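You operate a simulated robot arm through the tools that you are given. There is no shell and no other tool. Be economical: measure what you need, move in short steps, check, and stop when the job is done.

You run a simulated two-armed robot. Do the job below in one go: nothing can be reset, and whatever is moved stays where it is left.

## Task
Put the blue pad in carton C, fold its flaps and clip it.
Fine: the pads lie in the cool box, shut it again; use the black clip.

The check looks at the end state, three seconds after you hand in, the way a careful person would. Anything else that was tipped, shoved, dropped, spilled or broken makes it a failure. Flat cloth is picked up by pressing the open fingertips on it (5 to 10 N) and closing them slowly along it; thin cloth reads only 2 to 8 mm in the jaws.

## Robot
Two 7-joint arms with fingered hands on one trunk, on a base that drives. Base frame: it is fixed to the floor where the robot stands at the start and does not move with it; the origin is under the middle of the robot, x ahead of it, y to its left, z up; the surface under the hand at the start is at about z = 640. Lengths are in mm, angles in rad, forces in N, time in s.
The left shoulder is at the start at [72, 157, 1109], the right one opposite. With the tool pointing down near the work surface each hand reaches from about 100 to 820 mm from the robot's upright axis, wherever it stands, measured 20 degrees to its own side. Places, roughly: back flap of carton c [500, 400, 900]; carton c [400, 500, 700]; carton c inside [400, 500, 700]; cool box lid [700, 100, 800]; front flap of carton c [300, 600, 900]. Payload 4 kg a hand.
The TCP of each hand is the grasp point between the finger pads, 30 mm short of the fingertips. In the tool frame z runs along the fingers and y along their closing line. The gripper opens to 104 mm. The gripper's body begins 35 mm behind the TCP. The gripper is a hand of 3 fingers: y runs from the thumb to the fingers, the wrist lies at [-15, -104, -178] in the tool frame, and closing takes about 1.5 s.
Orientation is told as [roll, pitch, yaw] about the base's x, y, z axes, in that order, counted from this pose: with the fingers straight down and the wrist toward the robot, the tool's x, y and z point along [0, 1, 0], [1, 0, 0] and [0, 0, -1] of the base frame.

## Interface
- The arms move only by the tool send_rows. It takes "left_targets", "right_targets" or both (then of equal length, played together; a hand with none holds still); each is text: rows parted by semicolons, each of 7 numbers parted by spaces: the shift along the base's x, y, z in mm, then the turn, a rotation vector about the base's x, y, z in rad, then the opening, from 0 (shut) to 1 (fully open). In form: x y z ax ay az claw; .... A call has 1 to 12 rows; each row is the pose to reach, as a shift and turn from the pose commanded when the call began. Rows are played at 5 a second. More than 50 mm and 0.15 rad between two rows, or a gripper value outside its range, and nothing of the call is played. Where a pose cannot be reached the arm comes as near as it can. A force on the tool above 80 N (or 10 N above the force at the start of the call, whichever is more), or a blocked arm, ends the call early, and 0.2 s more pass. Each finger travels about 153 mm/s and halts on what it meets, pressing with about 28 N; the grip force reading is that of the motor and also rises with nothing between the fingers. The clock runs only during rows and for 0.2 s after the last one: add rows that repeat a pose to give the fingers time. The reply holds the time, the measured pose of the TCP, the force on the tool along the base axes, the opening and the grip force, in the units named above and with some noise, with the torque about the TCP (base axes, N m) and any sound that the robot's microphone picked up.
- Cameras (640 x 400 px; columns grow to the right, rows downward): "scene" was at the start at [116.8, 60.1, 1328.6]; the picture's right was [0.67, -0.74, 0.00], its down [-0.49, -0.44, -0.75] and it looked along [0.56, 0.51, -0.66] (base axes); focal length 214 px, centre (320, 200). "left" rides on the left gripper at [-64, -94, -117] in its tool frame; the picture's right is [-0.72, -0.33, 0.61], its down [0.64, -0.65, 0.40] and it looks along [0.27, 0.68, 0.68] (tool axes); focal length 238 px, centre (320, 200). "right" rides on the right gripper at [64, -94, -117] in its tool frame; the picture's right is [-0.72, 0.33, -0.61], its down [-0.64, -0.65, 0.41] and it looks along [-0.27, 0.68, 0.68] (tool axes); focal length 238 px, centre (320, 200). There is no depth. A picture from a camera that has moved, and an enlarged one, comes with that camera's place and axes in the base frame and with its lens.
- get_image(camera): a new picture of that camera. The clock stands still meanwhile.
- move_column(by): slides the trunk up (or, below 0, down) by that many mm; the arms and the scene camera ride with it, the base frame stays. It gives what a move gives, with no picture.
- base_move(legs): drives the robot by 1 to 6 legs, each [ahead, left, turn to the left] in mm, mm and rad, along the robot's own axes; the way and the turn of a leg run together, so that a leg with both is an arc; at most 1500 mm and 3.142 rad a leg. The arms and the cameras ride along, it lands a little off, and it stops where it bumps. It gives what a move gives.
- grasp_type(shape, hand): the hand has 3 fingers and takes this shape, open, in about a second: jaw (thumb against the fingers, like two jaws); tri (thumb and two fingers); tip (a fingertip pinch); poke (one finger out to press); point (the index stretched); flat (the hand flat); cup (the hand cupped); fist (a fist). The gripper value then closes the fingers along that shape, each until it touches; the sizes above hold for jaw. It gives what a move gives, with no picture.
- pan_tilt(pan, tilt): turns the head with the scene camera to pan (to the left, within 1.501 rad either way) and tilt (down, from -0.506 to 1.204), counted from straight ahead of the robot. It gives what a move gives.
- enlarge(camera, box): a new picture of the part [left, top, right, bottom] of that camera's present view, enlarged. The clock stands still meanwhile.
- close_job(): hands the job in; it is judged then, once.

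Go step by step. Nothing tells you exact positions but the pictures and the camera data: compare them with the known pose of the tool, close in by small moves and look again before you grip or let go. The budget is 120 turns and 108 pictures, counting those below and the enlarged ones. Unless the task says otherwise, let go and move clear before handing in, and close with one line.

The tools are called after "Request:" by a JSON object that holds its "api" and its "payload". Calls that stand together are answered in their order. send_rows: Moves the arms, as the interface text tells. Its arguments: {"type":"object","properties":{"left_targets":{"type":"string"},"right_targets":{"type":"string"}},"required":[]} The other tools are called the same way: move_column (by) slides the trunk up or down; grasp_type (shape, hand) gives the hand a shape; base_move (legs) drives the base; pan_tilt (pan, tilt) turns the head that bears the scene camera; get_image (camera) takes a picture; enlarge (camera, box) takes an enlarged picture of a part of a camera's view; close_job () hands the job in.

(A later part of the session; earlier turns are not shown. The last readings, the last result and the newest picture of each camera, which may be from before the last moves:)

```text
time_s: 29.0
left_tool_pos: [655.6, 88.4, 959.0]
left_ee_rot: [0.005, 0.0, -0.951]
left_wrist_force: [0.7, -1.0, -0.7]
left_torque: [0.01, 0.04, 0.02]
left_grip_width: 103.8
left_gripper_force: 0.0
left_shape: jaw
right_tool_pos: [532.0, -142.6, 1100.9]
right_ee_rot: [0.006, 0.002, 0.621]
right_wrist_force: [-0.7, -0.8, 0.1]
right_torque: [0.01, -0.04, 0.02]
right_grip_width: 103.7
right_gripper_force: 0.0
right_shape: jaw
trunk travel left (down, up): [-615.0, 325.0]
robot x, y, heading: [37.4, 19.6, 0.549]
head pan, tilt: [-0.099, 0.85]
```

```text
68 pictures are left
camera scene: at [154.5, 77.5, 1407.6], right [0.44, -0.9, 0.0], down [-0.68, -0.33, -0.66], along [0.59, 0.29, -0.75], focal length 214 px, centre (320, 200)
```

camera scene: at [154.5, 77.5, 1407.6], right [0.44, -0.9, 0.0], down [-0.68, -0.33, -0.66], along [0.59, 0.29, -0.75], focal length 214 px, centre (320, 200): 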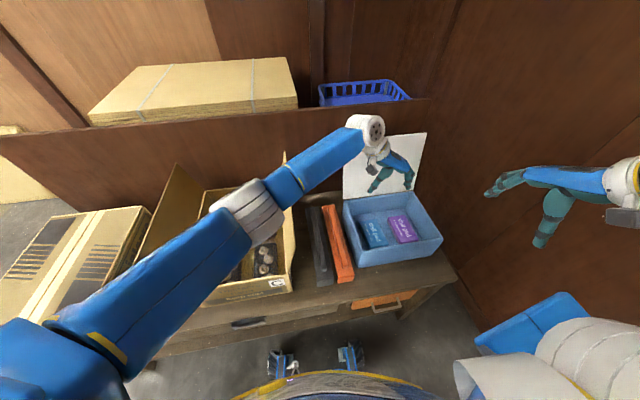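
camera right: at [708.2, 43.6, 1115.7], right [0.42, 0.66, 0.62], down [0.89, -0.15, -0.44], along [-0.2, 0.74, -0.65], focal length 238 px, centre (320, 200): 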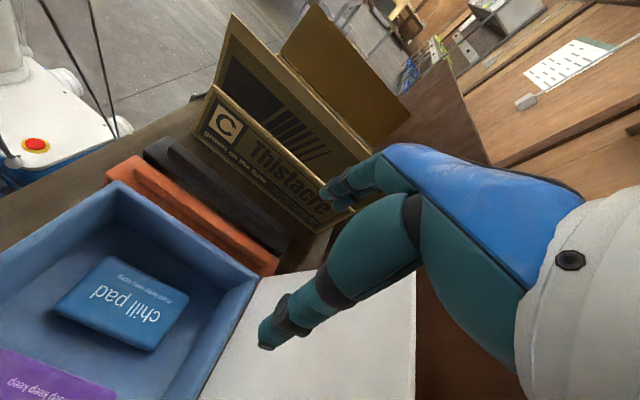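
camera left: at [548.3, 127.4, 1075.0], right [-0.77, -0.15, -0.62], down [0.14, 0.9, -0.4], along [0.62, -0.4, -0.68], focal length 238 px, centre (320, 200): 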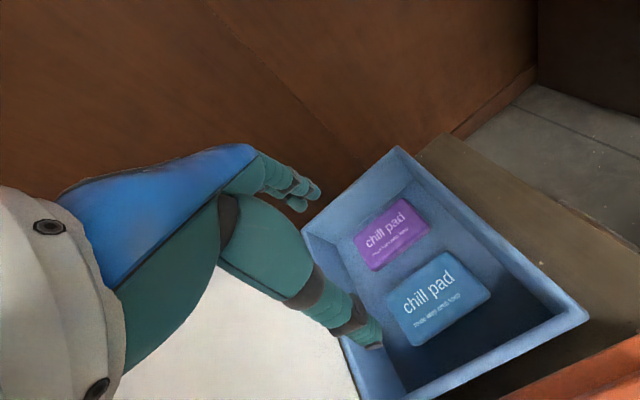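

Left hand is above the pad, which this camera puts at about (645, 94). Lowering partway, then checking the forearm clearance over the carton.

Request:
{"api": "send_rows", "payload": {"left_targets": "-4 2 -40 0 0 0 1; -8 4 -80 0 0 0 1; -10 5 -120 0 0 0 1; -10 5 -160 0 0 0 1; -10 5 -190 0 0 0 1; -10 5 -190 0 0 0 1"}}

Request:
{"api": "get_image", "payload": {"camera": "left"}}

Request:
{"api": "get_image", "payload": {"camera": "scene"}}

```text
time_s: 30.6
left_tool_pos: [642.9, 151.2, 772.1]
left_ee_rot: [0.033, 0.015, -0.881]
left_wrist_force: [0.3, -0.3, 1.1]
left_torque: [-0.01, -0.02, -0.01]
left_grip_width: 104.0
left_gripper_force: 0.1
left_shape: jaw
left hand out of reach, approached as far as the arm can: row 4, 5, 6
right_tool_pos: [530.3, -141.5, 1102.7]
right_ee_rot: [0.003, 0.003, 0.622]
right_wrist_force: [-0.2, -0.6, 0.2]
right_torque: [0.01, 0.02, 0.0]
right_grip_width: 104.0
right_gripper_force: 0.1
right_shape: jaw
trunk travel left (down, up): [-615.0, 325.0]
robot x, y, heading: [35.6, 23.2, 0.55]
head pan, tilt: [-0.099, 0.85]
stopped in row 6 (left hand): the arm was blocked; the commanded pose is now the measured one
```

```text
67 pictures are left
camera left: at [532.3, 178.4, 888.3], right [-0.75, -0.19, -0.63], down [0.09, 0.92, -0.37], along [0.65, -0.34, -0.68], focal length 238 px, centre (320, 200)
```

left: 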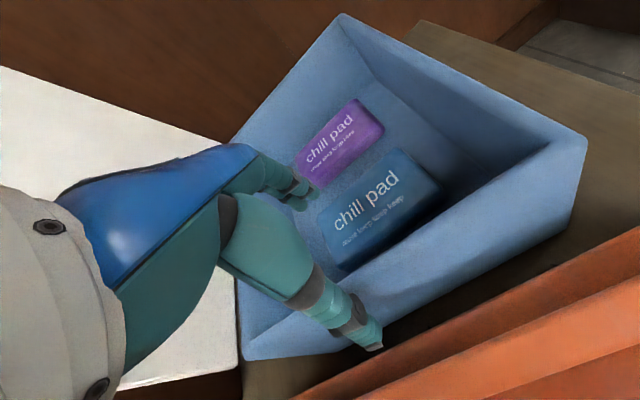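

```text
66 pictures are left
camera scene: at [153.6, 79.5, 1407.6], right [0.44, -0.9, 0.0], down [-0.68, -0.33, -0.66], along [0.59, 0.29, -0.75], focal length 214 px, centre (320, 200)
```

scene: 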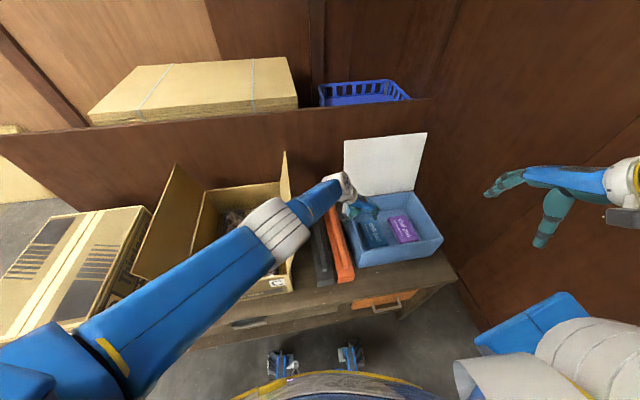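

The left arm is over-extended from here. I'll raise it, bring the right arm in, then turn the robot right so the left shoulder is nearer.

Request:
{"api": "send_rows", "payload": {"left_targets": "0 0 30 0 0 0 1; 0 0 70 0 0 0 1; 0 0 110 0 0 0 1; 0 0 150 0 0 0 1; 0 0 188 0 0 0 1; -32 24 209 0 0 0.05 1; -64 48 230 0 0 0.1 1; -96 72 251 0 0 0.15 1; -128 96 272 0 0 0.2 1; -160 120 293 0 0 0.25 1; -192 144 314 0 0 0.3 1; -223 169 335 0 0 0.35 1", "right_targets": "0 0 0 0 0 0 1; 0 0 0 0 0 0 1; 0 0 0 0 0 0 1; 0 0 0 0 0 0 1; 0 0 0 0 0 0 1; 0 0 0 0 0 0 1; -9 29 16 0 0 0 1; -18 58 32 0 0 0 1; -27 87 48 0 0 0 1; -36 116 64 0 0 0 1; -45 145 80 0 0 0 1; -55 172 98 0 0 0 1"}}

Request:
{"api": "base_move", "payload": {"legs": [[0, 0, -0.5]]}}

Request:
{"api": "pan_tilt", "payload": {"pan": 0.4, "tilt": 0.85}}

Request:
{"api": "get_image", "payload": {"camera": "scene"}}

```text
time_s: 33.2
left_tool_pos: [673.9, 399.6, 1176.3]
left_ee_rot: [0.028, 0.006, -0.539]
left_wrist_force: [0.4, 0.3, -0.4]
left_torque: [-0.03, -0.03, -0.02]
left_grip_width: 104.1
left_gripper_force: 0.1
left_shape: jaw
left hand out of reach, approached as far as the arm can: row 1, 2, 3, 4, 5, 6, 7, 8, 9, 10, 11, 12
right_tool_pos: [474.6, 39.2, 1205.7]
right_ee_rot: [0.003, 0.002, 0.62]
right_wrist_force: [0.3, -0.1, 0.0]
right_torque: [-0.04, -0.03, 0.01]
right_grip_width: 104.1
right_gripper_force: 0.0
right_shape: jaw
right hand out of reach, approached as far as the arm can: row 7, 8, 9, 10, 11, 12
trunk travel left (down, up): [-615.0, 325.0]
robot x, y, heading: [32.8, 20.5, 0.551]
head pan, tilt: [-0.099, 0.85]
```

```text
time_s: 35.0
left_tool_pos: [778.9, 46.7, 1174.7]
left_ee_rot: [0.028, 0.01, -1.037]
left_wrist_force: [-1.0, 0.0, -0.2]
left_torque: [-0.02, 0.0, 0.04]
left_grip_width: 104.0
left_gripper_force: 0.0
left_shape: jaw
right_tool_pos: [430.8, -176.0, 1205.1]
right_ee_rot: [0.0, 0.005, 0.12]
right_wrist_force: [0.3, -0.5, -0.2]
right_torque: [0.0, 0.03, 0.0]
right_grip_width: 104.2
right_gripper_force: 0.0
right_shape: jaw
trunk travel left (down, up): [-615.0, 325.0]
robot x, y, heading: [35.4, 18.7, 0.052]
head pan, tilt: [-0.099, 0.85]
```

```text
time_s: 36.0
left_tool_pos: [776.5, 43.6, 1177.0]
left_ee_rot: [0.029, 0.007, -1.037]
left_wrist_force: [0.2, 0.2, -0.6]
left_torque: [0.0, 0.03, 0.01]
left_grip_width: 103.9
left_gripper_force: 0.0
left_shape: jaw
right_tool_pos: [427.2, -176.6, 1205.3]
right_ee_rot: [0.003, 0.004, 0.119]
right_wrist_force: [0.4, -0.1, 1.1]
right_torque: [-0.01, 0.03, 0.05]
right_grip_width: 104.0
right_gripper_force: 0.1
right_shape: jaw
trunk travel left (down, up): [-615.0, 325.0]
robot x, y, heading: [36.6, 21.0, 0.048]
head pan, tilt: [0.4, 0.85]
```

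```text
65 pictures are left
camera scene: at [159.7, 58.5, 1407.6], right [0.43, -0.9, 0.0], down [-0.68, -0.33, -0.66], along [0.59, 0.29, -0.75], focal length 214 px, centre (320, 200)
```

scene: 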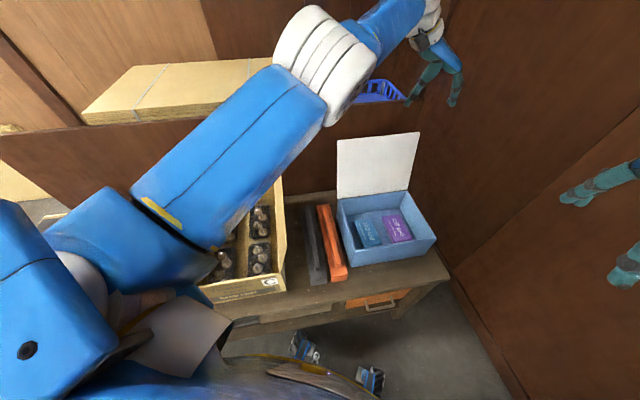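

Nothing was touched. From here I'll bring the left hand back above the pad.

Request:
{"api": "send_rows", "payload": {"left_targets": "-25 10 -25 0 0 0.02 1; -50 20 -50 -0.01 0 0.04 1; -75 30 -75 -0.01 0 0.06 1; -100 40 -100 -0.02 0 0.08 1; -120 45 -125 -0.02 0 0.09 1; -131 50 -150 -0.03 0 0.09 1; -131 50 -175 -0.03 0 0.09 1; -131 50 -175 -0.03 0 0.09 1"}}

Request:
{"api": "get_image", "payload": {"camera": "scene"}}

```text
time_s: 37.8
left_tool_pos: [802.0, 72.1, 995.8]
left_ee_rot: [0.013, -0.014, -0.948]
left_wrist_force: [-0.7, 0.8, 1.6]
left_torque: [0.0, 0.02, 0.0]
left_grip_width: 103.9
left_gripper_force: 0.0
left_shape: jaw
left hand out of reach, approached as far as the arm can: row 1, 2, 3, 4, 5, 6, 7, 8
right_tool_pos: [427.8, -178.7, 1205.2]
right_ee_rot: [0.003, 0.002, 0.122]
right_wrist_force: [-0.3, -0.4, 0.2]
right_torque: [-0.03, 0.02, 0.01]
right_grip_width: 104.0
right_gripper_force: 0.1
right_shape: jaw
trunk travel left (down, up): [-615.0, 325.0]
robot x, y, heading: [37.6, 23.0, 0.051]
head pan, tilt: [0.4, 0.85]
```

```text
64 pictures are left
camera scene: at [159.5, 56.6, 1407.7], right [0.44, -0.9, 0.0], down [-0.68, -0.33, -0.66], along [0.59, 0.29, -0.75], focal length 214 px, centre (320, 200)
```

scene: 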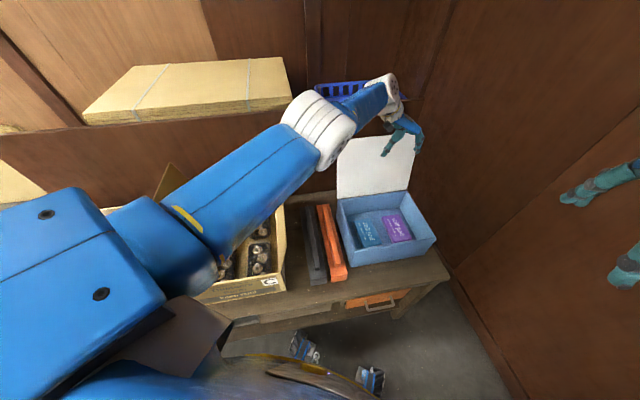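

The arm is stuck near full extension. I'll unwind it by rotating back toward its natural yaw while pulling in and up.

Request:
{"api": "send_rows", "payload": {"left_targets": "-20 20 20 0 0 0.1 1; -40 40 40 0 0 0.2 1; -60 60 60 0 0 0.3 1; -80 80 80 0 0 0.4 1; -110 100 100 0 0 0.5 1; -140 120 120 0 0 0.6 1; -170 140 140 0 0 0.7 1; -200 160 160 0 0 0.8 1; -230 180 170 0 0 0.9 1; -260 200 180 0 0 1.0 1; -290 220 190 0 0 1.0 1; -320 240 200 0 0 1.0 1"}}

Request:
{"api": "get_image", "payload": {"camera": "scene"}}

```text
time_s: 40.4
left_tool_pos: [783.6, 358.5, 1327.6]
left_ee_rot: [0.015, -0.014, 0.053]
left_wrist_force: [-0.9, 0.0, 0.2]
left_torque: [0.05, -0.01, 0.02]
left_grip_width: 104.0
left_gripper_force: 0.0
left_shape: jaw
left hand out of reach, approached as far as the arm can: row 1, 2, 3, 4, 5, 6, 7, 8, 9, 10, 11, 12
right_tool_pos: [426.2, -177.6, 1206.4]
right_ee_rot: [0.004, 0.0, 0.122]
right_wrist_force: [-0.1, -0.1, -0.2]
right_torque: [-0.04, 0.02, 0.01]
right_grip_width: 104.2
right_gripper_force: 0.1
right_shape: jaw
trunk travel left (down, up): [-615.0, 325.0]
robot x, y, heading: [32.9, 21.4, 0.051]
head pan, tilt: [0.4, 0.85]
```

```text
63 pictures are left
camera scene: at [156.8, 59.1, 1407.9], right [0.44, -0.9, 0.0], down [-0.68, -0.33, -0.66], along [0.59, 0.29, -0.75], focal length 214 px, centre (320, 200)
```

scene: 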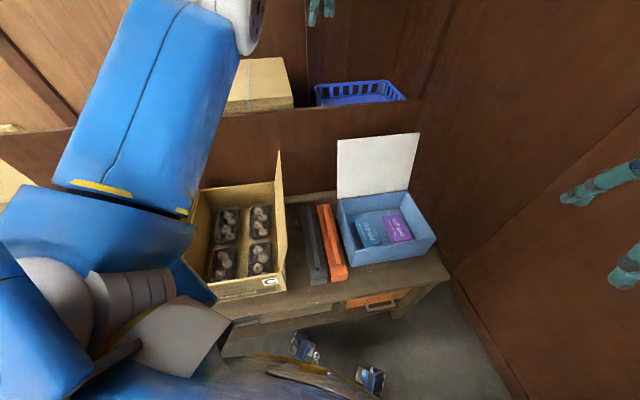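

Request:
{"api": "send_rows", "payload": {"left_targets": "-36 16 -6 0 0 0 1; -72 32 -12 0 0 0 1; -108 48 -18 0 0 0 1; -144 64 -24 0 0 0 1; -180 80 -30 0 0 0 1; -216 96 -36 0 0 0 1; -252 112 -42 0 0 0 1; -288 128 -48 0 0 0 1; -324 144 -54 0 0 0 1; -360 160 -60 0 0 0 1; -396 176 -66 0 0 0 1; -437 189 -72 0 0 0 1"}}

Request:
{"api": "get_image", "payload": {"camera": "scene"}}

```text
time_s: 43.0
left_tool_pos: [435.9, 749.2, 1367.4]
left_ee_rot: [0.012, -0.017, 0.05]
left_wrist_force: [-0.3, 0.2, 0.1]
left_torque: [-0.01, -0.03, 0.01]
left_grip_width: 103.9
left_gripper_force: 0.1
left_shape: jaw
left hand out of reach, approached as far as the arm can: row 1, 2, 3, 4, 5, 6, 7, 8, 9, 10, 11, 12
right_tool_pos: [423.4, -176.3, 1207.6]
right_ee_rot: [0.0, -0.002, 0.12]
right_wrist_force: [0.7, 0.9, 0.9]
right_torque: [-0.02, -0.02, 0.0]
right_grip_width: 104.1
right_gripper_force: 0.0
right_shape: jaw
trunk travel left (down, up): [-615.0, 325.0]
robot x, y, heading: [31.9, 24.4, 0.046]
head pan, tilt: [0.4, 0.85]
```

```text
62 pictures are left
camera scene: at [153.6, 60.6, 1408.1], right [0.43, -0.9, 0.0], down [-0.68, -0.33, -0.66], along [0.6, 0.29, -0.75], focal length 214 px, centre (320, 200)
```

scene: 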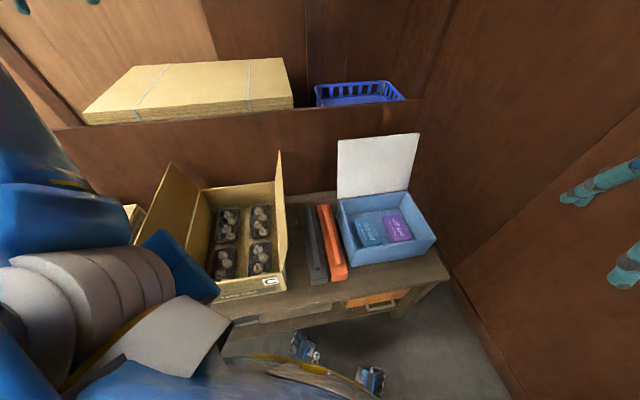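

The elbow seems locked straight. I'll try curling the hand inward while pulling in, which should force the elbow to bend.

Request:
{"api": "send_rows", "payload": {"left_targets": "-10 -23 -8 -0.12 0.05 0 1; -20 -46 -16 -0.24 0.1 0 1; -30 -69 -24 -0.36 0.16 0 1; -40 -92 -32 -0.48 0.21 0 1; -50 -115 -40 -0.6 0.26 0 1; -60 -138 -48 -0.72 0.31 0 1; -70 -161 -56 -0.84 0.36 0 1; -80 -184 -64 -0.96 0.42 0 1; -90 -207 -72 -1.08 0.47 0 1; -100 -230 -80 -1.2 0.52 0 1; -110 -253 -88 -1.32 0.57 0 1; -120 -276 -96 -1.44 0.62 0 1"}}

Request:
{"api": "get_image", "payload": {"camera": "scene"}}

```text
time_s: 45.6
left_tool_pos: [321.3, 474.5, 1267.9]
left_ee_rot: [-1.551, 0.458, -0.391]
left_wrist_force: [-0.5, -0.1, -0.8]
left_torque: [0.01, 0.03, -0.01]
left_grip_width: 104.2
left_gripper_force: 0.0
left_shape: jaw
left hand out of reach, approached as far as the arm can: row 1, 2, 3, 4, 5, 6
right_tool_pos: [428.7, -172.7, 1205.6]
right_ee_rot: [0.0, 0.001, 0.12]
right_wrist_force: [-0.3, 1.0, -0.1]
right_torque: [0.03, 0.03, 0.01]
right_grip_width: 104.0
right_gripper_force: 0.1
right_shape: jaw
trunk travel left (down, up): [-615.0, 325.0]
robot x, y, heading: [32.9, 22.1, 0.05]
head pan, tilt: [0.4, 0.85]
```

```text
61 pictures are left
camera scene: at [158.4, 64.4, 1407.6], right [0.44, -0.9, 0.0], down [-0.68, -0.33, -0.66], along [0.59, 0.28, -0.75], focal length 214 px, centre (320, 200)
```

scene: 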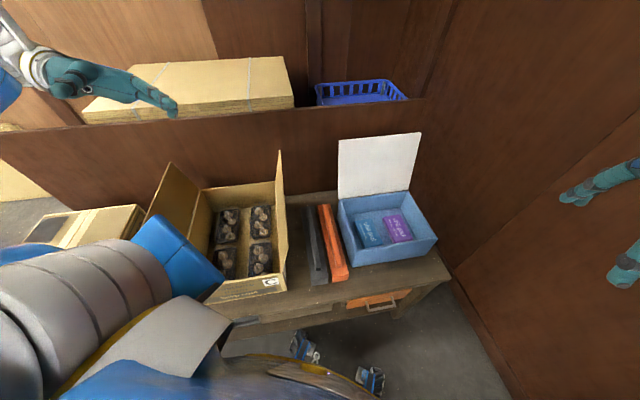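

The elbow bent and the arm is free again. Unwinding the hand rotation now.

Request:
{"api": "send_rows", "payload": {"left_targets": "2 0 -2 0.12 -0.05 0 1; 4 0 -4 0.24 -0.1 0 1; 6 0 -6 0.36 -0.16 0 1; 8 0 -8 0.48 -0.21 0 1; 10 0 -10 0.6 -0.26 0 1; 12 0 -12 0.72 -0.31 0 1; 14 0 -14 0.84 -0.36 0 1; 16 0 -16 0.96 -0.42 0 1; 18 0 -18 1.08 -0.47 0 1; 20 0 -18 1.2 -0.52 0 1; 20 0 -18 1.32 -0.57 0 1; 20 0 -18 1.44 -0.62 0 1"}}

Request:
{"api": "get_image", "payload": {"camera": "scene"}}

```text
time_s: 48.2
left_tool_pos: [339.9, 468.6, 1252.2]
left_ee_rot: [0.018, -0.018, 0.052]
left_wrist_force: [0.2, 0.9, -0.2]
left_torque: [-0.02, 0.03, 0.02]
left_grip_width: 104.0
left_gripper_force: 0.0
left_shape: jaw
right_tool_pos: [426.8, -179.0, 1205.5]
right_ee_rot: [0.002, 0.002, 0.122]
right_wrist_force: [-0.3, -0.4, 0.8]
right_torque: [0.0, 0.02, 0.03]
right_grip_width: 104.2
right_gripper_force: 0.1
right_shape: jaw
trunk travel left (down, up): [-615.0, 325.0]
robot x, y, heading: [37.1, 20.4, 0.057]
head pan, tilt: [0.4, 0.85]
```

```text
60 pictures are left
camera scene: at [156.8, 58.1, 1407.9], right [0.44, -0.9, 0.0], down [-0.68, -0.33, -0.66], along [0.59, 0.29, -0.75], focal length 214 px, centre (320, 200)
```

scene: 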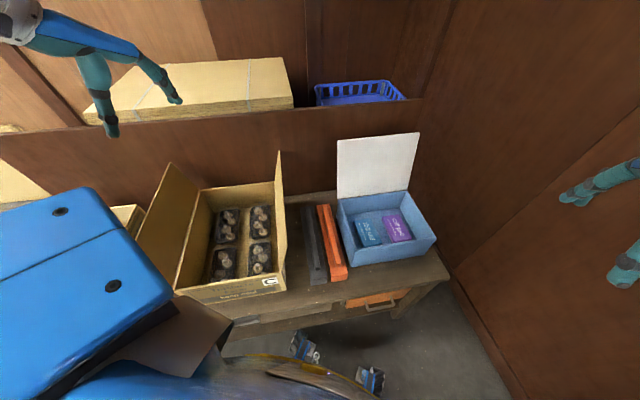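

The left arm is back in a home-like pose. I'll lower the trunk for better reach, then go over the pad again.

Request:
{"api": "move_column", "payload": {"by": -110}}

Request:
{"api": "send_rows", "payload": {"left_targets": "25 -31 0 0 0 -0.08 1; 50 -62 0 0 0 -0.17 1; 75 -94 0 0 0 -0.25 1; 100 -125 0 0 0 -0.34 1; 126 -156 0 0 0 -0.42 1; 152 -187 -10 0 0 -0.5 1; 178 -219 -20 0 0 -0.58 1; 203 -250 -35 0 0 -0.66 1; 228 -281 -55 0 0 -0.75 1; 253 -312 -75 0 0 -0.84 1; 279 -343 -100 0 0 -0.92 1; 305 -375 -130 0 0 -1.0 1"}}

Request:
{"api": "get_image", "payload": {"camera": "scene"}}

Request:
{"api": "get_image", "payload": {"camera": "left"}}

```text
time_s: 49.6
left_tool_pos: [339.9, 470.2, 1143.0]
left_ee_rot: [0.016, -0.016, 0.051]
left_wrist_force: [0.3, 0.3, -0.4]
left_torque: [-0.02, -0.03, 0.03]
left_grip_width: 104.0
left_gripper_force: 0.1
left_shape: jaw
right_tool_pos: [427.5, -178.1, 1095.3]
right_ee_rot: [0.001, 0.003, 0.119]
right_wrist_force: [0.2, 0.8, 0.1]
right_torque: [0.03, 0.0, 0.01]
right_grip_width: 103.9
right_gripper_force: 0.1
right_shape: jaw
trunk travel left (down, up): [-505.0, 435.0]
robot x, y, heading: [34.3, 24.3, 0.048]
head pan, tilt: [0.4, 0.85]
```

```text
refused: row 12 steps farther than a row can; nothing moved
```

```text
59 pictures are left
camera scene: at [157.4, 59.1, 1297.8], right [0.44, -0.9, 0.0], down [-0.68, -0.33, -0.66], along [0.59, 0.29, -0.75], focal length 214 px, centre (320, 200)
```

scene: 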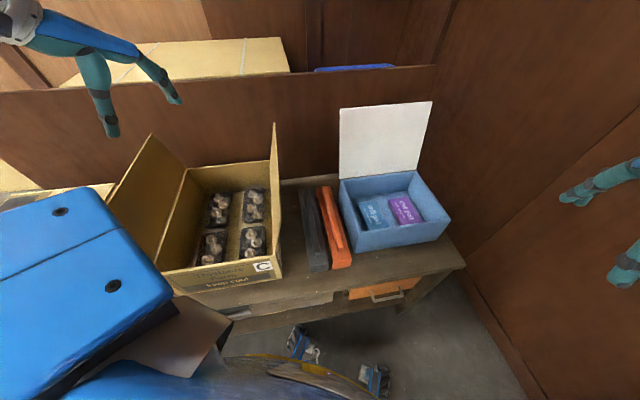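

```text
58 pictures are left
camera left: at [248.6, 398.4, 1257.0], right [-0.28, -0.73, -0.63], down [-0.68, 0.61, -0.4], along [0.68, 0.31, -0.66], focal length 238 px, centre (320, 200)
```

left: 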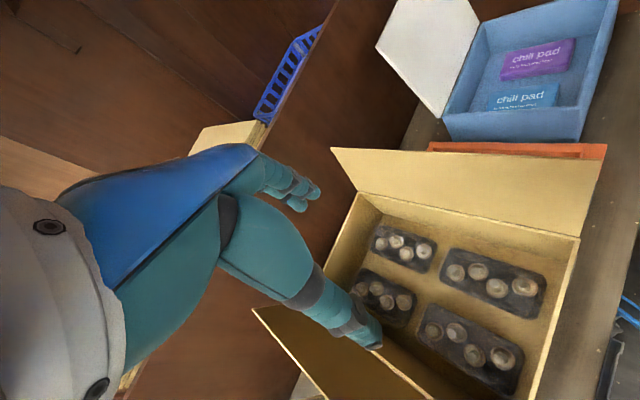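

Request:
{"api": "send_rows", "payload": {"left_targets": "25 -31 0 0 0 -0.08 1; 50 -62 0 0 0 -0.17 1; 75 -94 0 0 0 -0.25 1; 100 -125 0 0 0 -0.34 1; 126 -156 0 0 0 -0.42 1; 152 -187 -10 0 0 -0.5 1; 178 -219 -22 0 0 -0.58 1; 203 -250 -36 0 0 -0.66 1; 228 -281 -54 0 0 -0.75 1; 253 -312 -74 0 0 -0.84 1; 279 -343 -94 0 0 -0.92 1; 304 -374 -114 0 0 -1.0 1"}}

Request:
{"api": "get_image", "payload": {"camera": "scene"}}

Request:
{"api": "get_image", "payload": {"camera": "left"}}

```text
time_s: 52.2
left_tool_pos: [646.6, 93.2, 1027.2]
left_ee_rot: [0.017, -0.012, -0.947]
left_wrist_force: [-0.8, -0.7, -0.5]
left_torque: [0.01, -0.04, -0.01]
left_grip_width: 104.2
left_gripper_force: 0.1
left_shape: jaw
right_tool_pos: [431.1, -180.8, 1094.5]
right_ee_rot: [0.003, 0.006, 0.121]
right_wrist_force: [-0.4, -0.2, -0.6]
right_torque: [0.03, 0.0, -0.02]
right_grip_width: 103.6
right_gripper_force: 0.0
right_shape: jaw
trunk travel left (down, up): [-505.0, 435.0]
robot x, y, heading: [33.2, 20.0, 0.053]
head pan, tilt: [0.4, 0.85]
```

```text
57 pictures are left
camera scene: at [161.2, 55.8, 1297.5], right [0.44, -0.9, 0.0], down [-0.68, -0.33, -0.66], along [0.59, 0.29, -0.75], focal length 214 px, centre (320, 200)
```

scene: 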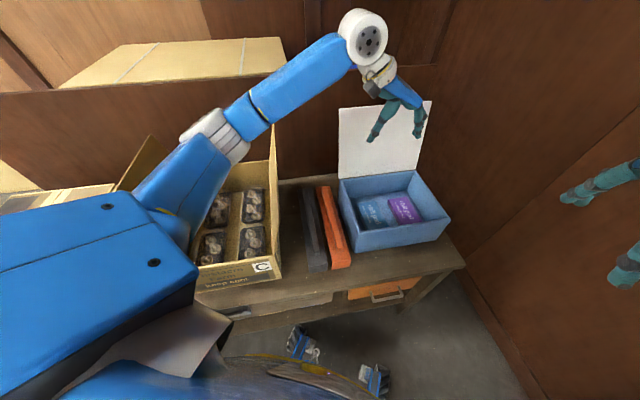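

```text
56 pictures are left
camera left: at [537.9, 132.1, 1142.7], right [-0.76, -0.16, -0.63], down [0.15, 0.9, -0.4], along [0.63, -0.4, -0.67], focal length 238 px, centre (320, 200)
```

left: 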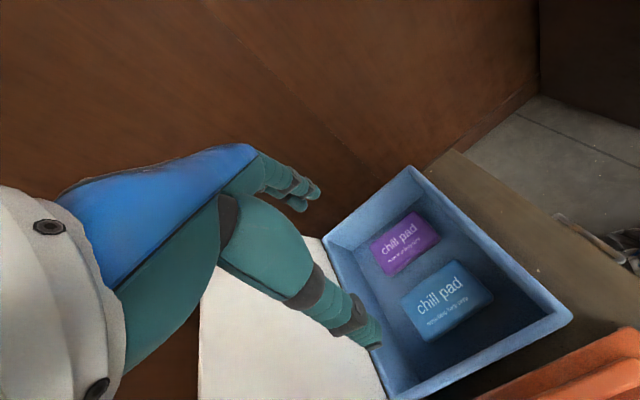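

The left forearm would cross the carton's flap when reaching down. I'll raise the trunk and slide the robot right, toward the box, so the arm comes down steeply and clear of the flap.

Request:
{"api": "move_column", "payload": {"by": 240}}

Request:
{"api": "base_move", "payload": {"legs": [[66, -99, 0]]}}

Request:
{"api": "send_rows", "payload": {"left_targets": "-10 14 -30 0 0 0.02 1; -20 28 -60 0 0 0.04 1; -30 42 -90 0 0 0.06 1; -40 56 -120 0 0 0.08 1; -50 70 -150 0 0 0.1 1; -60 84 -180 0 0 0.1 1; -72 97 -215 0 0 0.1 1; -72 97 -260 0 0 0.1 1; -72 97 -300 0 0 0.1 1; -72 97 -300 0 0 0.1 1"}}

Request:
{"api": "get_image", "payload": {"camera": "scene"}}

Request:
{"api": "get_image", "payload": {"camera": "left"}}

```text
time_s: 54.7
left_tool_pos: [645.1, 93.8, 1268.6]
left_ee_rot: [0.014, -0.017, -0.947]
left_wrist_force: [0.2, 0.7, 0.8]
left_torque: [0.0, -0.01, -0.02]
left_grip_width: 103.8
left_gripper_force: 0.0
left_shape: jaw
right_tool_pos: [428.5, -179.2, 1335.7]
right_ee_rot: [0.001, 0.004, 0.12]
right_wrist_force: [0.4, 0.6, 0.0]
right_torque: [0.0, 0.0, 0.0]
right_grip_width: 104.2
right_gripper_force: 0.0
right_shape: jaw
trunk travel left (down, up): [-745.0, 195.0]
robot x, y, heading: [36.3, 22.2, 0.048]
head pan, tilt: [0.4, 0.85]
```

```text
time_s: 55.9
left_tool_pos: [709.5, 35.3, 1270.1]
left_ee_rot: [0.006, -0.04, -0.944]
left_wrist_force: [0.1, 1.0, -0.3]
left_torque: [-0.04, 0.0, -0.01]
left_grip_width: 104.1
left_gripper_force: 0.0
left_shape: jaw
right_tool_pos: [493.2, -239.0, 1342.3]
right_ee_rot: [-0.026, 0.003, 0.122]
right_wrist_force: [-0.7, 0.7, 1.0]
right_torque: [0.0, -0.04, -0.02]
right_grip_width: 104.4
right_gripper_force: 0.1
right_shape: jaw
trunk travel left (down, up): [-745.0, 195.0]
robot x, y, heading: [106.7, -73.4, 0.054]
head pan, tilt: [0.4, 0.85]
```

```text
time_s: 58.1
left_tool_pos: [642.9, 93.4, 972.0]
left_ee_rot: [0.021, -0.009, -0.848]
left_wrist_force: [-1.1, -0.4, 0.1]
left_torque: [0.07, 0.01, 0.02]
left_grip_width: 103.8
left_gripper_force: 0.2
left_shape: jaw
right_tool_pos: [497.5, -282.7, 1335.1]
right_ee_rot: [0.01, -0.001, 0.122]
right_wrist_force: [-0.6, -0.7, -0.3]
right_torque: [0.03, -0.01, 0.0]
right_grip_width: 104.1
right_gripper_force: 0.1
right_shape: jaw
trunk travel left (down, up): [-745.0, 195.0]
robot x, y, heading: [102.7, -73.4, 0.052]
head pan, tilt: [0.4, 0.85]
```

```text
55 pictures are left
camera scene: at [229.8, -47.8, 1538.0], right [0.43, -0.9, -0.01], down [-0.68, -0.32, -0.66], along [0.59, 0.29, -0.75], focal length 214 px, centre (320, 200)
```

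scene: 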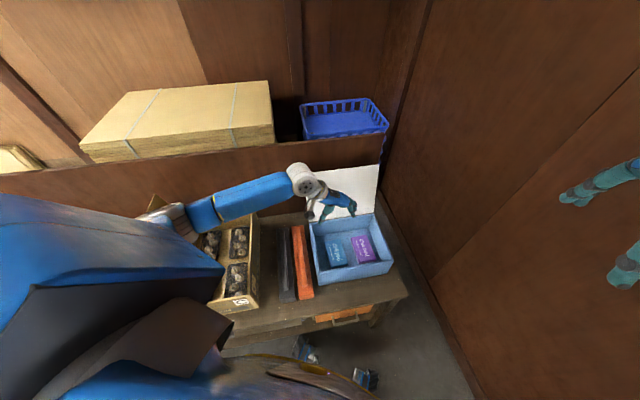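

```text
54 pictures are left
camera left: at [529.5, 120.3, 1086.2], right [-0.74, -0.23, -0.63], down [0.06, 0.92, -0.4], along [0.67, -0.33, -0.67], focal length 238 px, centre (320, 200)
```

left: 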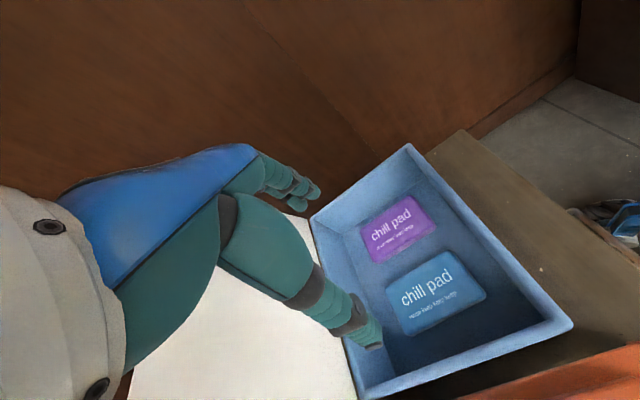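

The pad centre agrees with the TCP (642, 92). Lowering toward it in steps.

Request:
{"api": "send_rows", "payload": {"left_targets": "0 0 -45 -0.02 0.01 -0.03 1; 0 0 -90 -0.02 0.01 -0.06 1; 0 0 -135 -0.02 0.01 -0.08 1; 0 0 -180 -0.02 0.01 -0.08 1; 0 0 -215 -0.02 0.01 -0.08 1; 0 0 -215 -0.02 0.01 -0.08 1"}}

Request:
{"api": "get_image", "payload": {"camera": "left"}}

Request:
{"api": "get_image", "payload": {"camera": "scene"}}

```text
time_s: 59.5
left_tool_pos: [641.9, 106.3, 753.3]
left_ee_rot: [-0.005, -0.025, -0.925]
left_wrist_force: [1.0, 0.3, -1.4]
left_torque: [-0.02, -0.03, 0.04]
left_grip_width: 99.8
left_gripper_force: 0.0
left_shape: jaw
right_tool_pos: [498.8, -268.2, 1336.9]
right_ee_rot: [-0.001, 0.002, 0.122]
right_wrist_force: [0.4, -1.4, 0.5]
right_torque: [-0.01, -0.01, 0.01]
right_grip_width: 104.1
right_gripper_force: 0.0
right_shape: jaw
trunk travel left (down, up): [-745.0, 195.0]
robot x, y, heading: [110.7, -63.8, 0.051]
head pan, tilt: [0.4, 0.85]
```

```text
53 pictures are left
camera left: at [533.5, 144.2, 868.5], right [-0.76, -0.19, -0.62], down [0.12, 0.9, -0.43], along [0.63, -0.4, -0.66], focal length 238 px, centre (320, 200)
```

left: 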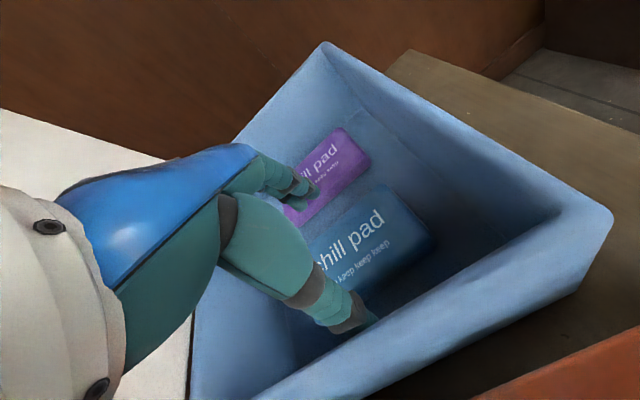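

```text
52 pictures are left
camera scene: at [229.5, -30.2, 1537.6], right [0.44, -0.9, 0.0], down [-0.68, -0.33, -0.66], along [0.59, 0.29, -0.75], focal length 214 px, centre (320, 200)
```

scene: 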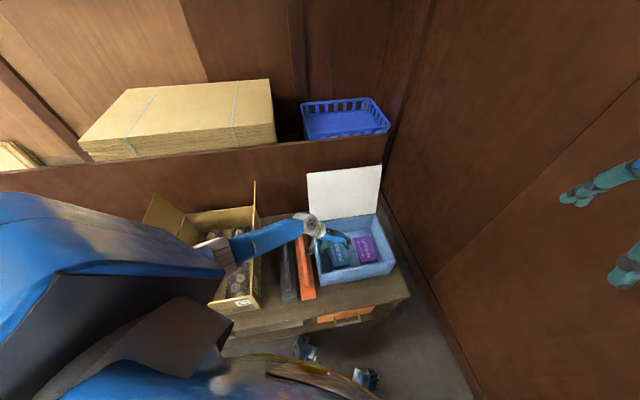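

Request:
{"api": "enlarge", "payload": {"camera": "scene", "box": [140, 160, 400, 320]}}

Request:
{"api": "send_rows", "payload": {"left_targets": "0 0 0 0 0 0 1; 0 0 0 0 0 0 1"}}

```text
2.46 times, centred on (270, 240) of scene
camera zoom: at [229.5, -30.2, 1537.6], right [0.44, -0.9, 0.0], down [-0.68, -0.33, -0.66], along [0.59, 0.29, -0.75], focal length 528 px, centre (443, 102)
```

zoom: 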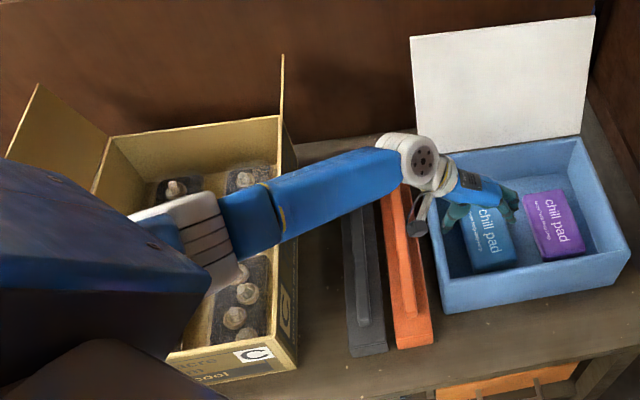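

```text
time_s: 60.1
left_tool_pos: [641.4, 103.7, 752.6]
left_ee_rot: [-0.005, -0.026, -0.926]
left_wrist_force: [1.2, -1.5, 0.5]
left_torque: [-0.04, 0.01, 0.03]
left_grip_width: 102.9
left_gripper_force: 0.1
left_shape: jaw
right_tool_pos: [498.2, -269.8, 1336.3]
right_ee_rot: [-0.001, 0.003, 0.123]
right_wrist_force: [0.1, -0.3, 0.3]
right_torque: [0.01, -0.01, 0.0]
right_grip_width: 104.2
right_gripper_force: 0.1
right_shape: jaw
trunk travel left (down, up): [-745.0, 195.0]
robot x, y, heading: [103.4, -68.8, 0.052]
head pan, tilt: [0.4, 0.85]
```

Request:
{"api": "send_rows", "payload": {"left_targets": "-2 -6 -10 0 0.02 0 1; -4 -12 -20 0 0.025 0 1; -4 -12 -30 0 0.025 0 1; -4 -12 -38 0 0.025 0 1; -4 -12 -38 0 0.025 0 1"}}

Request:
{"api": "enlarge", "payload": {"camera": "left", "box": [180, 80, 500, 360]}}

```text
time_s: 61.3
left_tool_pos: [638.6, 90.5, 716.4]
left_ee_rot: [-0.023, -0.01, -0.925]
left_wrist_force: [0.3, 0.6, -0.5]
left_torque: [0.02, 0.01, 0.02]
left_grip_width: 103.7
left_gripper_force: 0.1
left_shape: jaw
right_tool_pos: [498.3, -271.3, 1335.5]
right_ee_rot: [-0.001, 0.002, 0.122]
right_wrist_force: [-0.6, 0.0, 0.4]
right_torque: [-0.01, 0.0, -0.01]
right_grip_width: 103.9
right_gripper_force: 0.0
right_shape: jaw
trunk travel left (down, up): [-745.0, 195.0]
robot x, y, heading: [103.1, -71.4, 0.051]
head pan, tilt: [0.4, 0.85]
```

```text
1.43 times, centred on (340, 220) of left
camera zoom: at [532.9, 129.6, 833.6], right [-0.78, -0.19, -0.6], down [0.11, 0.9, -0.43], along [0.62, -0.4, -0.68], focal length 340 px, centre (291, 171)
```

zoom: 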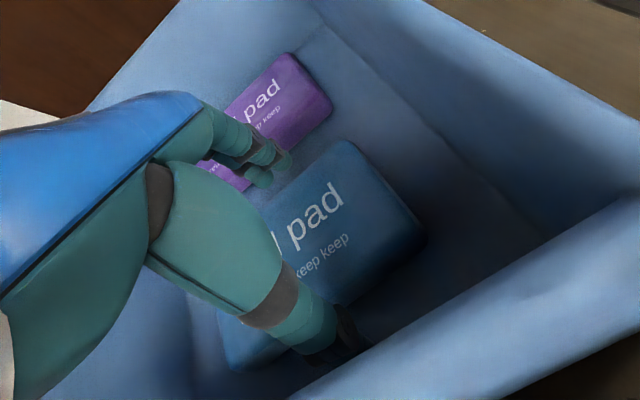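

Request:
{"api": "send_rows", "payload": {"left_targets": "0 0 -6 0.02 0.01 0 1; 0 0 -12 0.02 0.01 0 1; 0 0 -18 0.02 0.01 0 1; 0 0 -18 0.02 0.01 0 1"}}

Request:
{"api": "enlarge", "payload": {"camera": "left", "box": [180, 80, 500, 360]}}

```text
time_s: 62.3
left_tool_pos: [638.0, 90.8, 698.8]
left_ee_rot: [-0.019, 0.012, -0.924]
left_wrist_force: [0.1, -0.5, 2.4]
left_torque: [-0.09, -0.04, 0.01]
left_grip_width: 103.7
left_gripper_force: 0.1
left_shape: jaw
right_tool_pos: [498.0, -269.2, 1336.0]
right_ee_rot: [-0.001, 0.002, 0.123]
right_wrist_force: [-0.8, 0.5, 0.2]
right_torque: [-0.03, -0.01, -0.01]
right_grip_width: 103.8
right_gripper_force: 0.1
right_shape: jaw
trunk travel left (down, up): [-745.0, 195.0]
robot x, y, heading: [100.8, -68.4, 0.053]
head pan, tilt: [0.4, 0.85]
```

```text
1.43 times, centred on (340, 220) of left
camera zoom: at [533.8, 127.0, 817.7], right [-0.78, -0.18, -0.59], down [0.11, 0.91, -0.41], along [0.61, -0.39, -0.69], focal length 340 px, centre (291, 171)
```

zoom: 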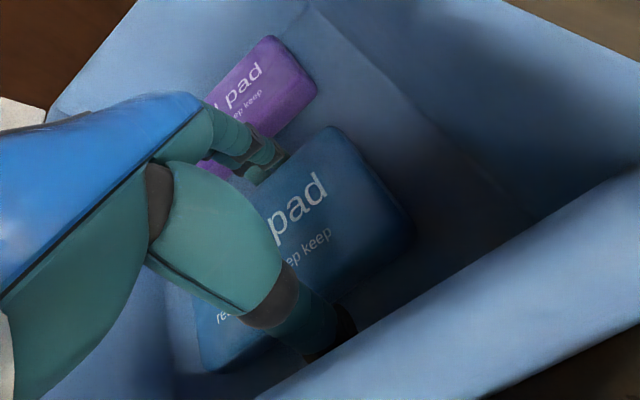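

A light touch is felt and the fingers straddle the blue pad. Closing.

Request:
{"api": "send_rows", "payload": {"left_targets": "0 0 0 0 0 0 0.9; 0 0 0 0 0 0 0.8; 0 0 0 0 0 0 0.7; 0 0 0 0 0 0 0.6; 0 0 0 0 0 0 0.5; 0 0 0 0 0 0 0.4; 0 0 0 0 0 0 0.3; 0 0 0 0 0 0 0.3"}}

Request:
{"api": "enlarge", "payload": {"camera": "left", "box": [180, 80, 500, 360]}}

```text
time_s: 64.1
left_tool_pos: [637.8, 90.8, 696.6]
left_ee_rot: [-0.02, 0.013, -0.925]
left_wrist_force: [1.2, -0.1, 0.5]
left_torque: [0.03, 0.01, 0.01]
left_grip_width: 74.5
left_gripper_force: 27.9
left_shape: jaw
right_tool_pos: [498.3, -269.4, 1335.9]
right_ee_rot: [-0.002, 0.002, 0.122]
right_wrist_force: [-0.6, -0.4, 0.6]
right_torque: [0.02, 0.01, 0.0]
right_grip_width: 103.8
right_gripper_force: 0.1
right_shape: jaw
trunk travel left (down, up): [-745.0, 195.0]
robot x, y, heading: [103.6, -67.9, 0.052]
head pan, tilt: [0.4, 0.85]
```

```text
1.43 times, centred on (340, 220) of left
camera zoom: at [533.9, 127.4, 817.4], right [-0.79, -0.17, -0.59], down [0.11, 0.91, -0.41], along [0.61, -0.39, -0.69], focal length 340 px, centre (291, 171)
```

zoom: 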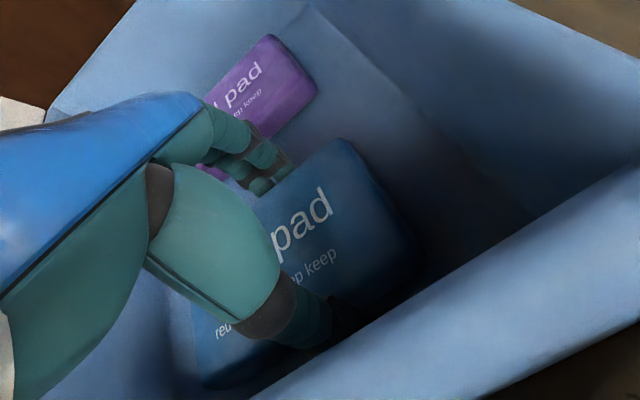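

The pad is gripped at 74 mm. Lifting it straight up.

Request:
{"api": "send_rows", "payload": {"left_targets": "0 0 10 0 0 0 0.3; 0 0 25 0 0 0 0.3; 0 0 50 0 0 0 0.3; 0 0 80 0 0 0 0.3; 0 0 115 0 0 0 0.3; 0 0 150 0 0 0 0.3; 0 0 185 0 0 0 0.3; 0 0 220 0 0 0 0.3; 0 0 260 0 0 0 0.3; 0 0 300 0 0 0 0.3; 0 0 340 0 0 0 0.3; 0 0 340 0 0 0 0.3"}}

Request:
{"api": "get_image", "payload": {"camera": "scene"}}

```text
time_s: 66.7
left_tool_pos: [638.3, 92.2, 1037.7]
left_ee_rot: [-0.022, 0.014, -0.923]
left_wrist_force: [-0.6, -0.6, -2.0]
left_torque: [-0.02, 0.02, -0.03]
left_grip_width: 74.2
left_gripper_force: 27.5
left_shape: jaw
right_tool_pos: [499.4, -268.7, 1336.0]
right_ee_rot: [-0.001, 0.001, 0.12]
right_wrist_force: [-0.4, 0.0, 0.8]
right_torque: [0.0, 0.02, 0.01]
right_grip_width: 104.0
right_gripper_force: 0.1
right_shape: jaw
trunk travel left (down, up): [-745.0, 195.0]
robot x, y, heading: [104.0, -69.0, 0.05]
head pan, tilt: [0.4, 0.85]
```

```text
47 pictures are left
camera scene: at [230.0, -32.9, 1537.6], right [0.44, -0.9, 0.0], down [-0.68, -0.33, -0.66], along [0.59, 0.29, -0.75], focal length 214 px, centre (320, 200)
```

scene: 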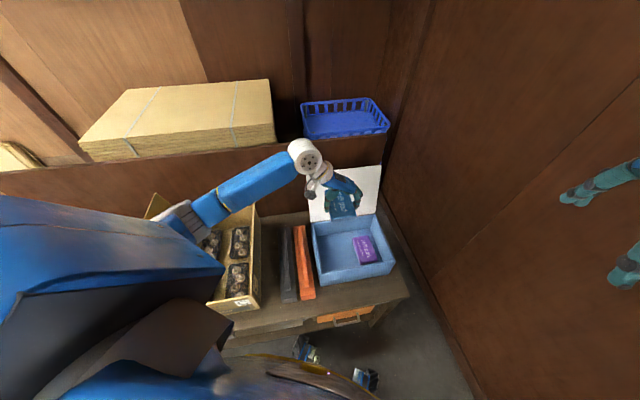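

The blue pad is held and the purple one is undisturbed. I'll drive back so carton C is in front of the left arm.

Request:
{"api": "base_move", "payload": {"legs": [[-66, 92, 0], [0, 0, 0.5]]}}

Request:
{"api": "pan_tilt", "payload": {"pan": 0.15, "tilt": 0.95}}

Request:
{"api": "get_image", "payload": {"camera": "scene"}}

```text
time_s: 69.4
left_tool_pos: [416.9, 425.2, 1036.2]
left_ee_rot: [-0.026, 0.005, -0.422]
left_wrist_force: [-0.2, 0.2, -1.8]
left_torque: [-0.02, 0.01, -0.02]
left_grip_width: 74.1
left_gripper_force: 28.0
left_shape: jaw
right_tool_pos: [467.2, 43.6, 1337.8]
right_ee_rot: [-0.013, 0.002, 0.624]
right_wrist_force: [0.3, -0.1, -0.3]
right_torque: [0.02, 0.0, 0.02]
right_grip_width: 103.8
right_gripper_force: 0.2
right_shape: jaw
trunk travel left (down, up): [-745.0, 195.0]
robot x, y, heading: [32.8, 17.6, 0.549]
head pan, tilt: [0.4, 0.85]
```

```text
time_s: 70.1
left_tool_pos: [417.3, 424.2, 1037.1]
left_ee_rot: [-0.026, 0.008, -0.422]
left_wrist_force: [-0.2, 1.4, -1.7]
left_torque: [-0.06, 0.01, 0.02]
left_grip_width: 74.1
left_gripper_force: 28.0
left_shape: jaw
right_tool_pos: [465.9, 41.3, 1338.1]
right_ee_rot: [-0.01, -0.001, 0.624]
right_wrist_force: [-0.7, 0.8, 0.4]
right_torque: [-0.05, -0.05, 0.0]
right_grip_width: 103.9
right_gripper_force: 0.1
right_shape: jaw
trunk travel left (down, up): [-745.0, 195.0]
robot x, y, heading: [32.3, 21.6, 0.552]
head pan, tilt: [0.15, 0.949]
```

```text
46 pictures are left
camera scene: at [126.8, 107.3, 1530.0], right [0.65, -0.76, 0.01], down [-0.62, -0.53, -0.58], along [0.45, 0.37, -0.81], focal length 214 px, centre (320, 200)
```

scene: 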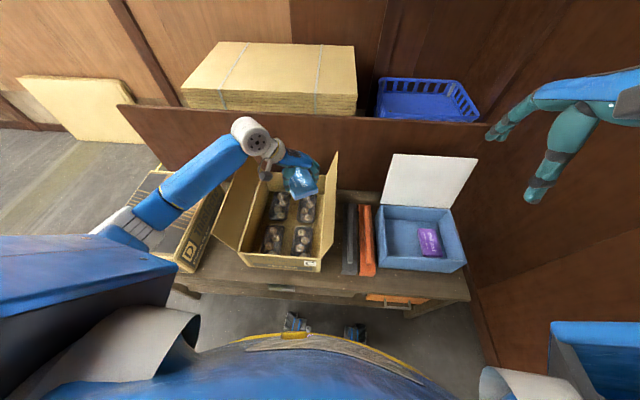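

Request:
{"api": "send_rows", "payload": {"left_targets": "-1 12 0 0 0 0.12 0.3; -2 24 0 0 0 0.24 0.3; -3 36 0 0 0 0.36 0.3; -4 48 0 0 0 0.48 0.3; -5 60 0 0 0 0.6 0.3; -6 72 0 0.01 0 0.72 0.3; -7 84 0 0.02 0 0.84 0.3; -7 97 0 0.02 0 0.97 0.3; -7 97 -30 0.02 0 0.97 0.3; -7 97 -60 0.02 0 0.97 0.3; -7 97 -60 0.02 0 0.97 0.3"}}

Request:
{"api": "get_image", "payload": {"camera": "left"}}

Request:
{"api": "enlarge", "payload": {"camera": "scene", "box": [180, 100, 380, 290]}}

```text
time_s: 72.5
left_tool_pos: [415.6, 511.2, 977.2]
left_ee_rot: [0.001, 0.015, 0.548]
left_wrist_force: [0.3, -0.3, -0.9]
left_torque: [-0.01, -0.06, 0.04]
left_grip_width: 74.0
left_gripper_force: 28.0
left_shape: jaw
right_tool_pos: [475.0, 30.0, 1335.8]
right_ee_rot: [-0.001, 0.003, 0.626]
right_wrist_force: [-0.9, -0.2, -0.2]
right_torque: [0.02, 0.0, 0.0]
right_grip_width: 104.2
right_gripper_force: 0.0
right_shape: jaw
trunk travel left (down, up): [-745.0, 195.0]
robot x, y, heading: [32.5, 20.1, 0.55]
head pan, tilt: [0.15, 0.949]
```

```text
45 pictures are left
camera left: at [371.0, 408.0, 1096.1], right [0.09, -0.79, -0.61], down [-0.9, 0.2, -0.39], along [0.43, 0.58, -0.69], focal length 238 px, centre (320, 200)
```

left: 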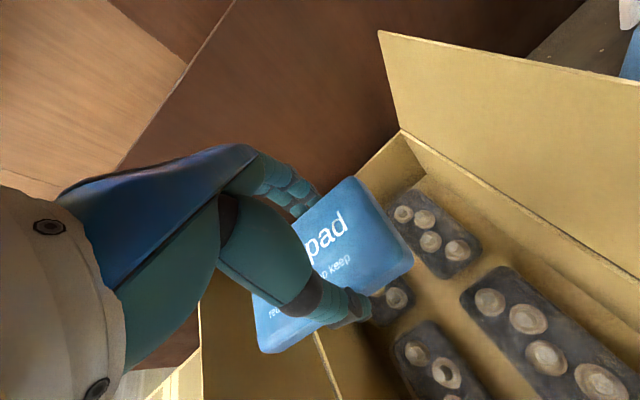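

```text
2.11 times, centred on (280, 195) of scene
camera zoom: at [135.7, 94.3, 1530.1], right [0.65, -0.76, 0.0], down [-0.62, -0.53, -0.58], along [0.44, 0.38, -0.81], focal length 452 px, centre (404, 210)
```

zoom: 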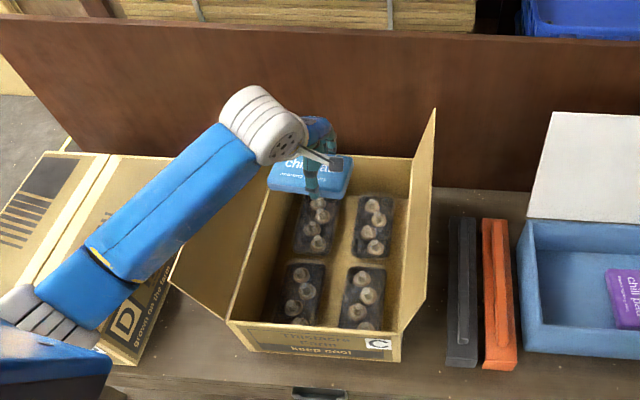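

The pad is over the carton centre (about 412, 518). Lowering it slowly between the flaps.

Request:
{"api": "send_rows", "payload": {"left_targets": "0 5 -35 0 -0.01 0 0.3; -2 6 -70 0 -0.01 0 0.3; -2 6 -105 0 -0.01 0 0.3; -2 6 -140 0 -0.01 0 0.3; -2 6 -165 0 -0.01 0 0.3; -2 6 -165 0 -0.01 0 0.3"}}

Request:
{"api": "enlarge", "payload": {"camera": "scene", "box": [140, 100, 360, 300]}}

Request:
{"api": "get_image", "payload": {"camera": "left"}}

```text
time_s: 73.9
left_tool_pos: [413.7, 518.6, 811.9]
left_ee_rot: [-0.003, 0.004, 0.548]
left_wrist_force: [0.5, 0.4, -2.5]
left_torque: [-0.02, -0.01, 0.02]
left_grip_width: 74.3
left_gripper_force: 27.9
left_shape: jaw
right_tool_pos: [474.7, 30.3, 1336.0]
right_ee_rot: [0.0, 0.002, 0.624]
right_wrist_force: [-0.5, -0.2, -0.1]
right_torque: [-0.02, 0.03, 0.0]
right_grip_width: 104.1
right_gripper_force: 0.1
right_shape: jaw
trunk travel left (down, up): [-745.0, 195.0]
robot x, y, heading: [32.6, 18.1, 0.553]
head pan, tilt: [0.15, 0.949]
```

```text
2.00 times, centred on (250, 200) of scene
camera zoom: at [135.4, 94.2, 1530.2], right [0.65, -0.76, 0.0], down [-0.62, -0.53, -0.58], along [0.44, 0.38, -0.81], focal length 429 px, centre (460, 200)
```

zoom: 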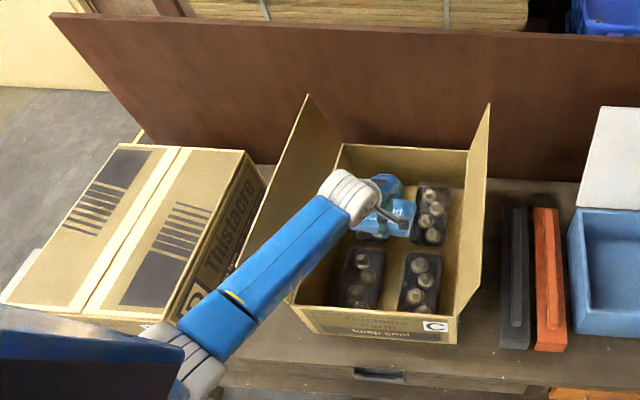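

```text
42 pictures are left
camera left: at [367.4, 414.2, 930.0], right [0.09, -0.79, -0.61], down [-0.89, 0.2, -0.4], along [0.44, 0.58, -0.68], focal length 238 px, centre (320, 200)
```

left: 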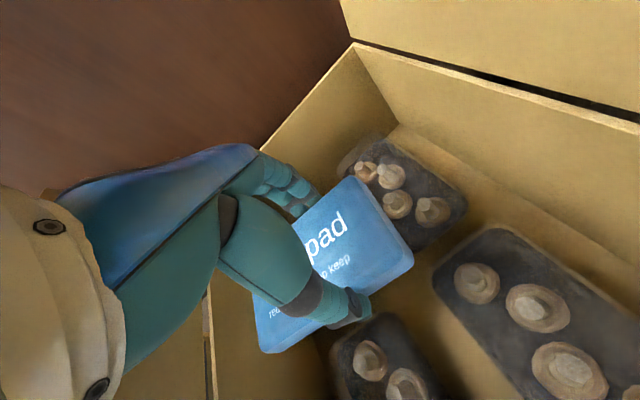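

Request:
{"api": "send_rows", "payload": {"left_targets": "0 0 -20 0 0 0 0.3; 0 0 -40 0 0 0 0.3; 0 0 -60 0 0 0 0.3; 0 0 -70 0 0 0 0.3; 0 0 -70 0 0 0 0.3"}}

Request:
{"api": "send_rows", "payload": {"left_targets": "0 0 -5 0 0 0 0.3; 0 0 -10 0 0 0 0.3; 0 0 -10 0 0 0 0.3"}}

Request:
{"api": "enlarge", "payload": {"camera": "left", "box": [180, 80, 500, 360]}}

```text
time_s: 75.1
left_tool_pos: [414.2, 517.1, 743.8]
left_ee_rot: [-0.004, 0.007, 0.549]
left_wrist_force: [-0.1, 0.4, -2.1]
left_torque: [-0.05, -0.01, 0.0]
left_grip_width: 74.0
left_gripper_force: 27.9
left_shape: jaw
right_tool_pos: [473.7, 30.1, 1336.5]
right_ee_rot: [0.0, 0.001, 0.624]
right_wrist_force: [0.1, -0.1, 0.0]
right_torque: [-0.02, 0.02, -0.01]
right_grip_width: 103.8
right_gripper_force: 0.1
right_shape: jaw
trunk travel left (down, up): [-745.0, 195.0]
robot x, y, heading: [33.1, 19.3, 0.548]
head pan, tilt: [0.15, 0.949]
```

```text
time_s: 75.9
left_tool_pos: [415.1, 516.9, 737.5]
left_ee_rot: [-0.003, -0.004, 0.548]
left_wrist_force: [-1.8, 0.6, 21.9]
left_torque: [-0.2, 0.42, 0.1]
left_grip_width: 73.1
left_gripper_force: 28.4
left_shape: jaw
right_tool_pos: [472.7, 26.6, 1336.9]
right_ee_rot: [0.0, -0.002, 0.624]
right_wrist_force: [-0.4, -0.4, -0.3]
right_torque: [0.0, 0.0, 0.08]
right_grip_width: 104.2
right_gripper_force: 0.1
right_shape: jaw
trunk travel left (down, up): [-745.0, 195.0]
robot x, y, heading: [34.5, 19.3, 0.552]
head pan, tilt: [0.15, 0.949]
```

```text
1.43 times, centred on (340, 220) of left
camera zoom: at [368.1, 412.6, 854.9], right [0.1, -0.78, -0.61], down [-0.89, 0.21, -0.41], along [0.45, 0.58, -0.68], focal length 340 px, centre (291, 171)
```

zoom: 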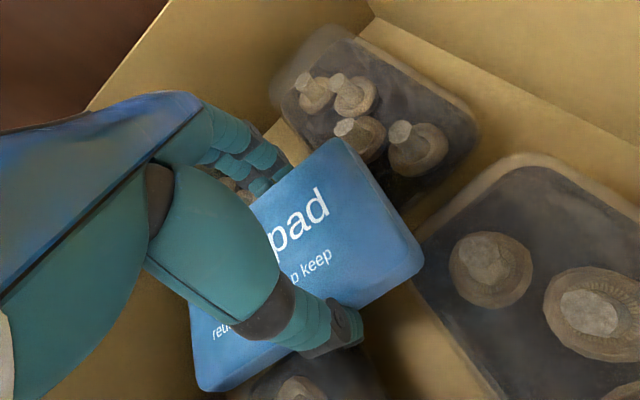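

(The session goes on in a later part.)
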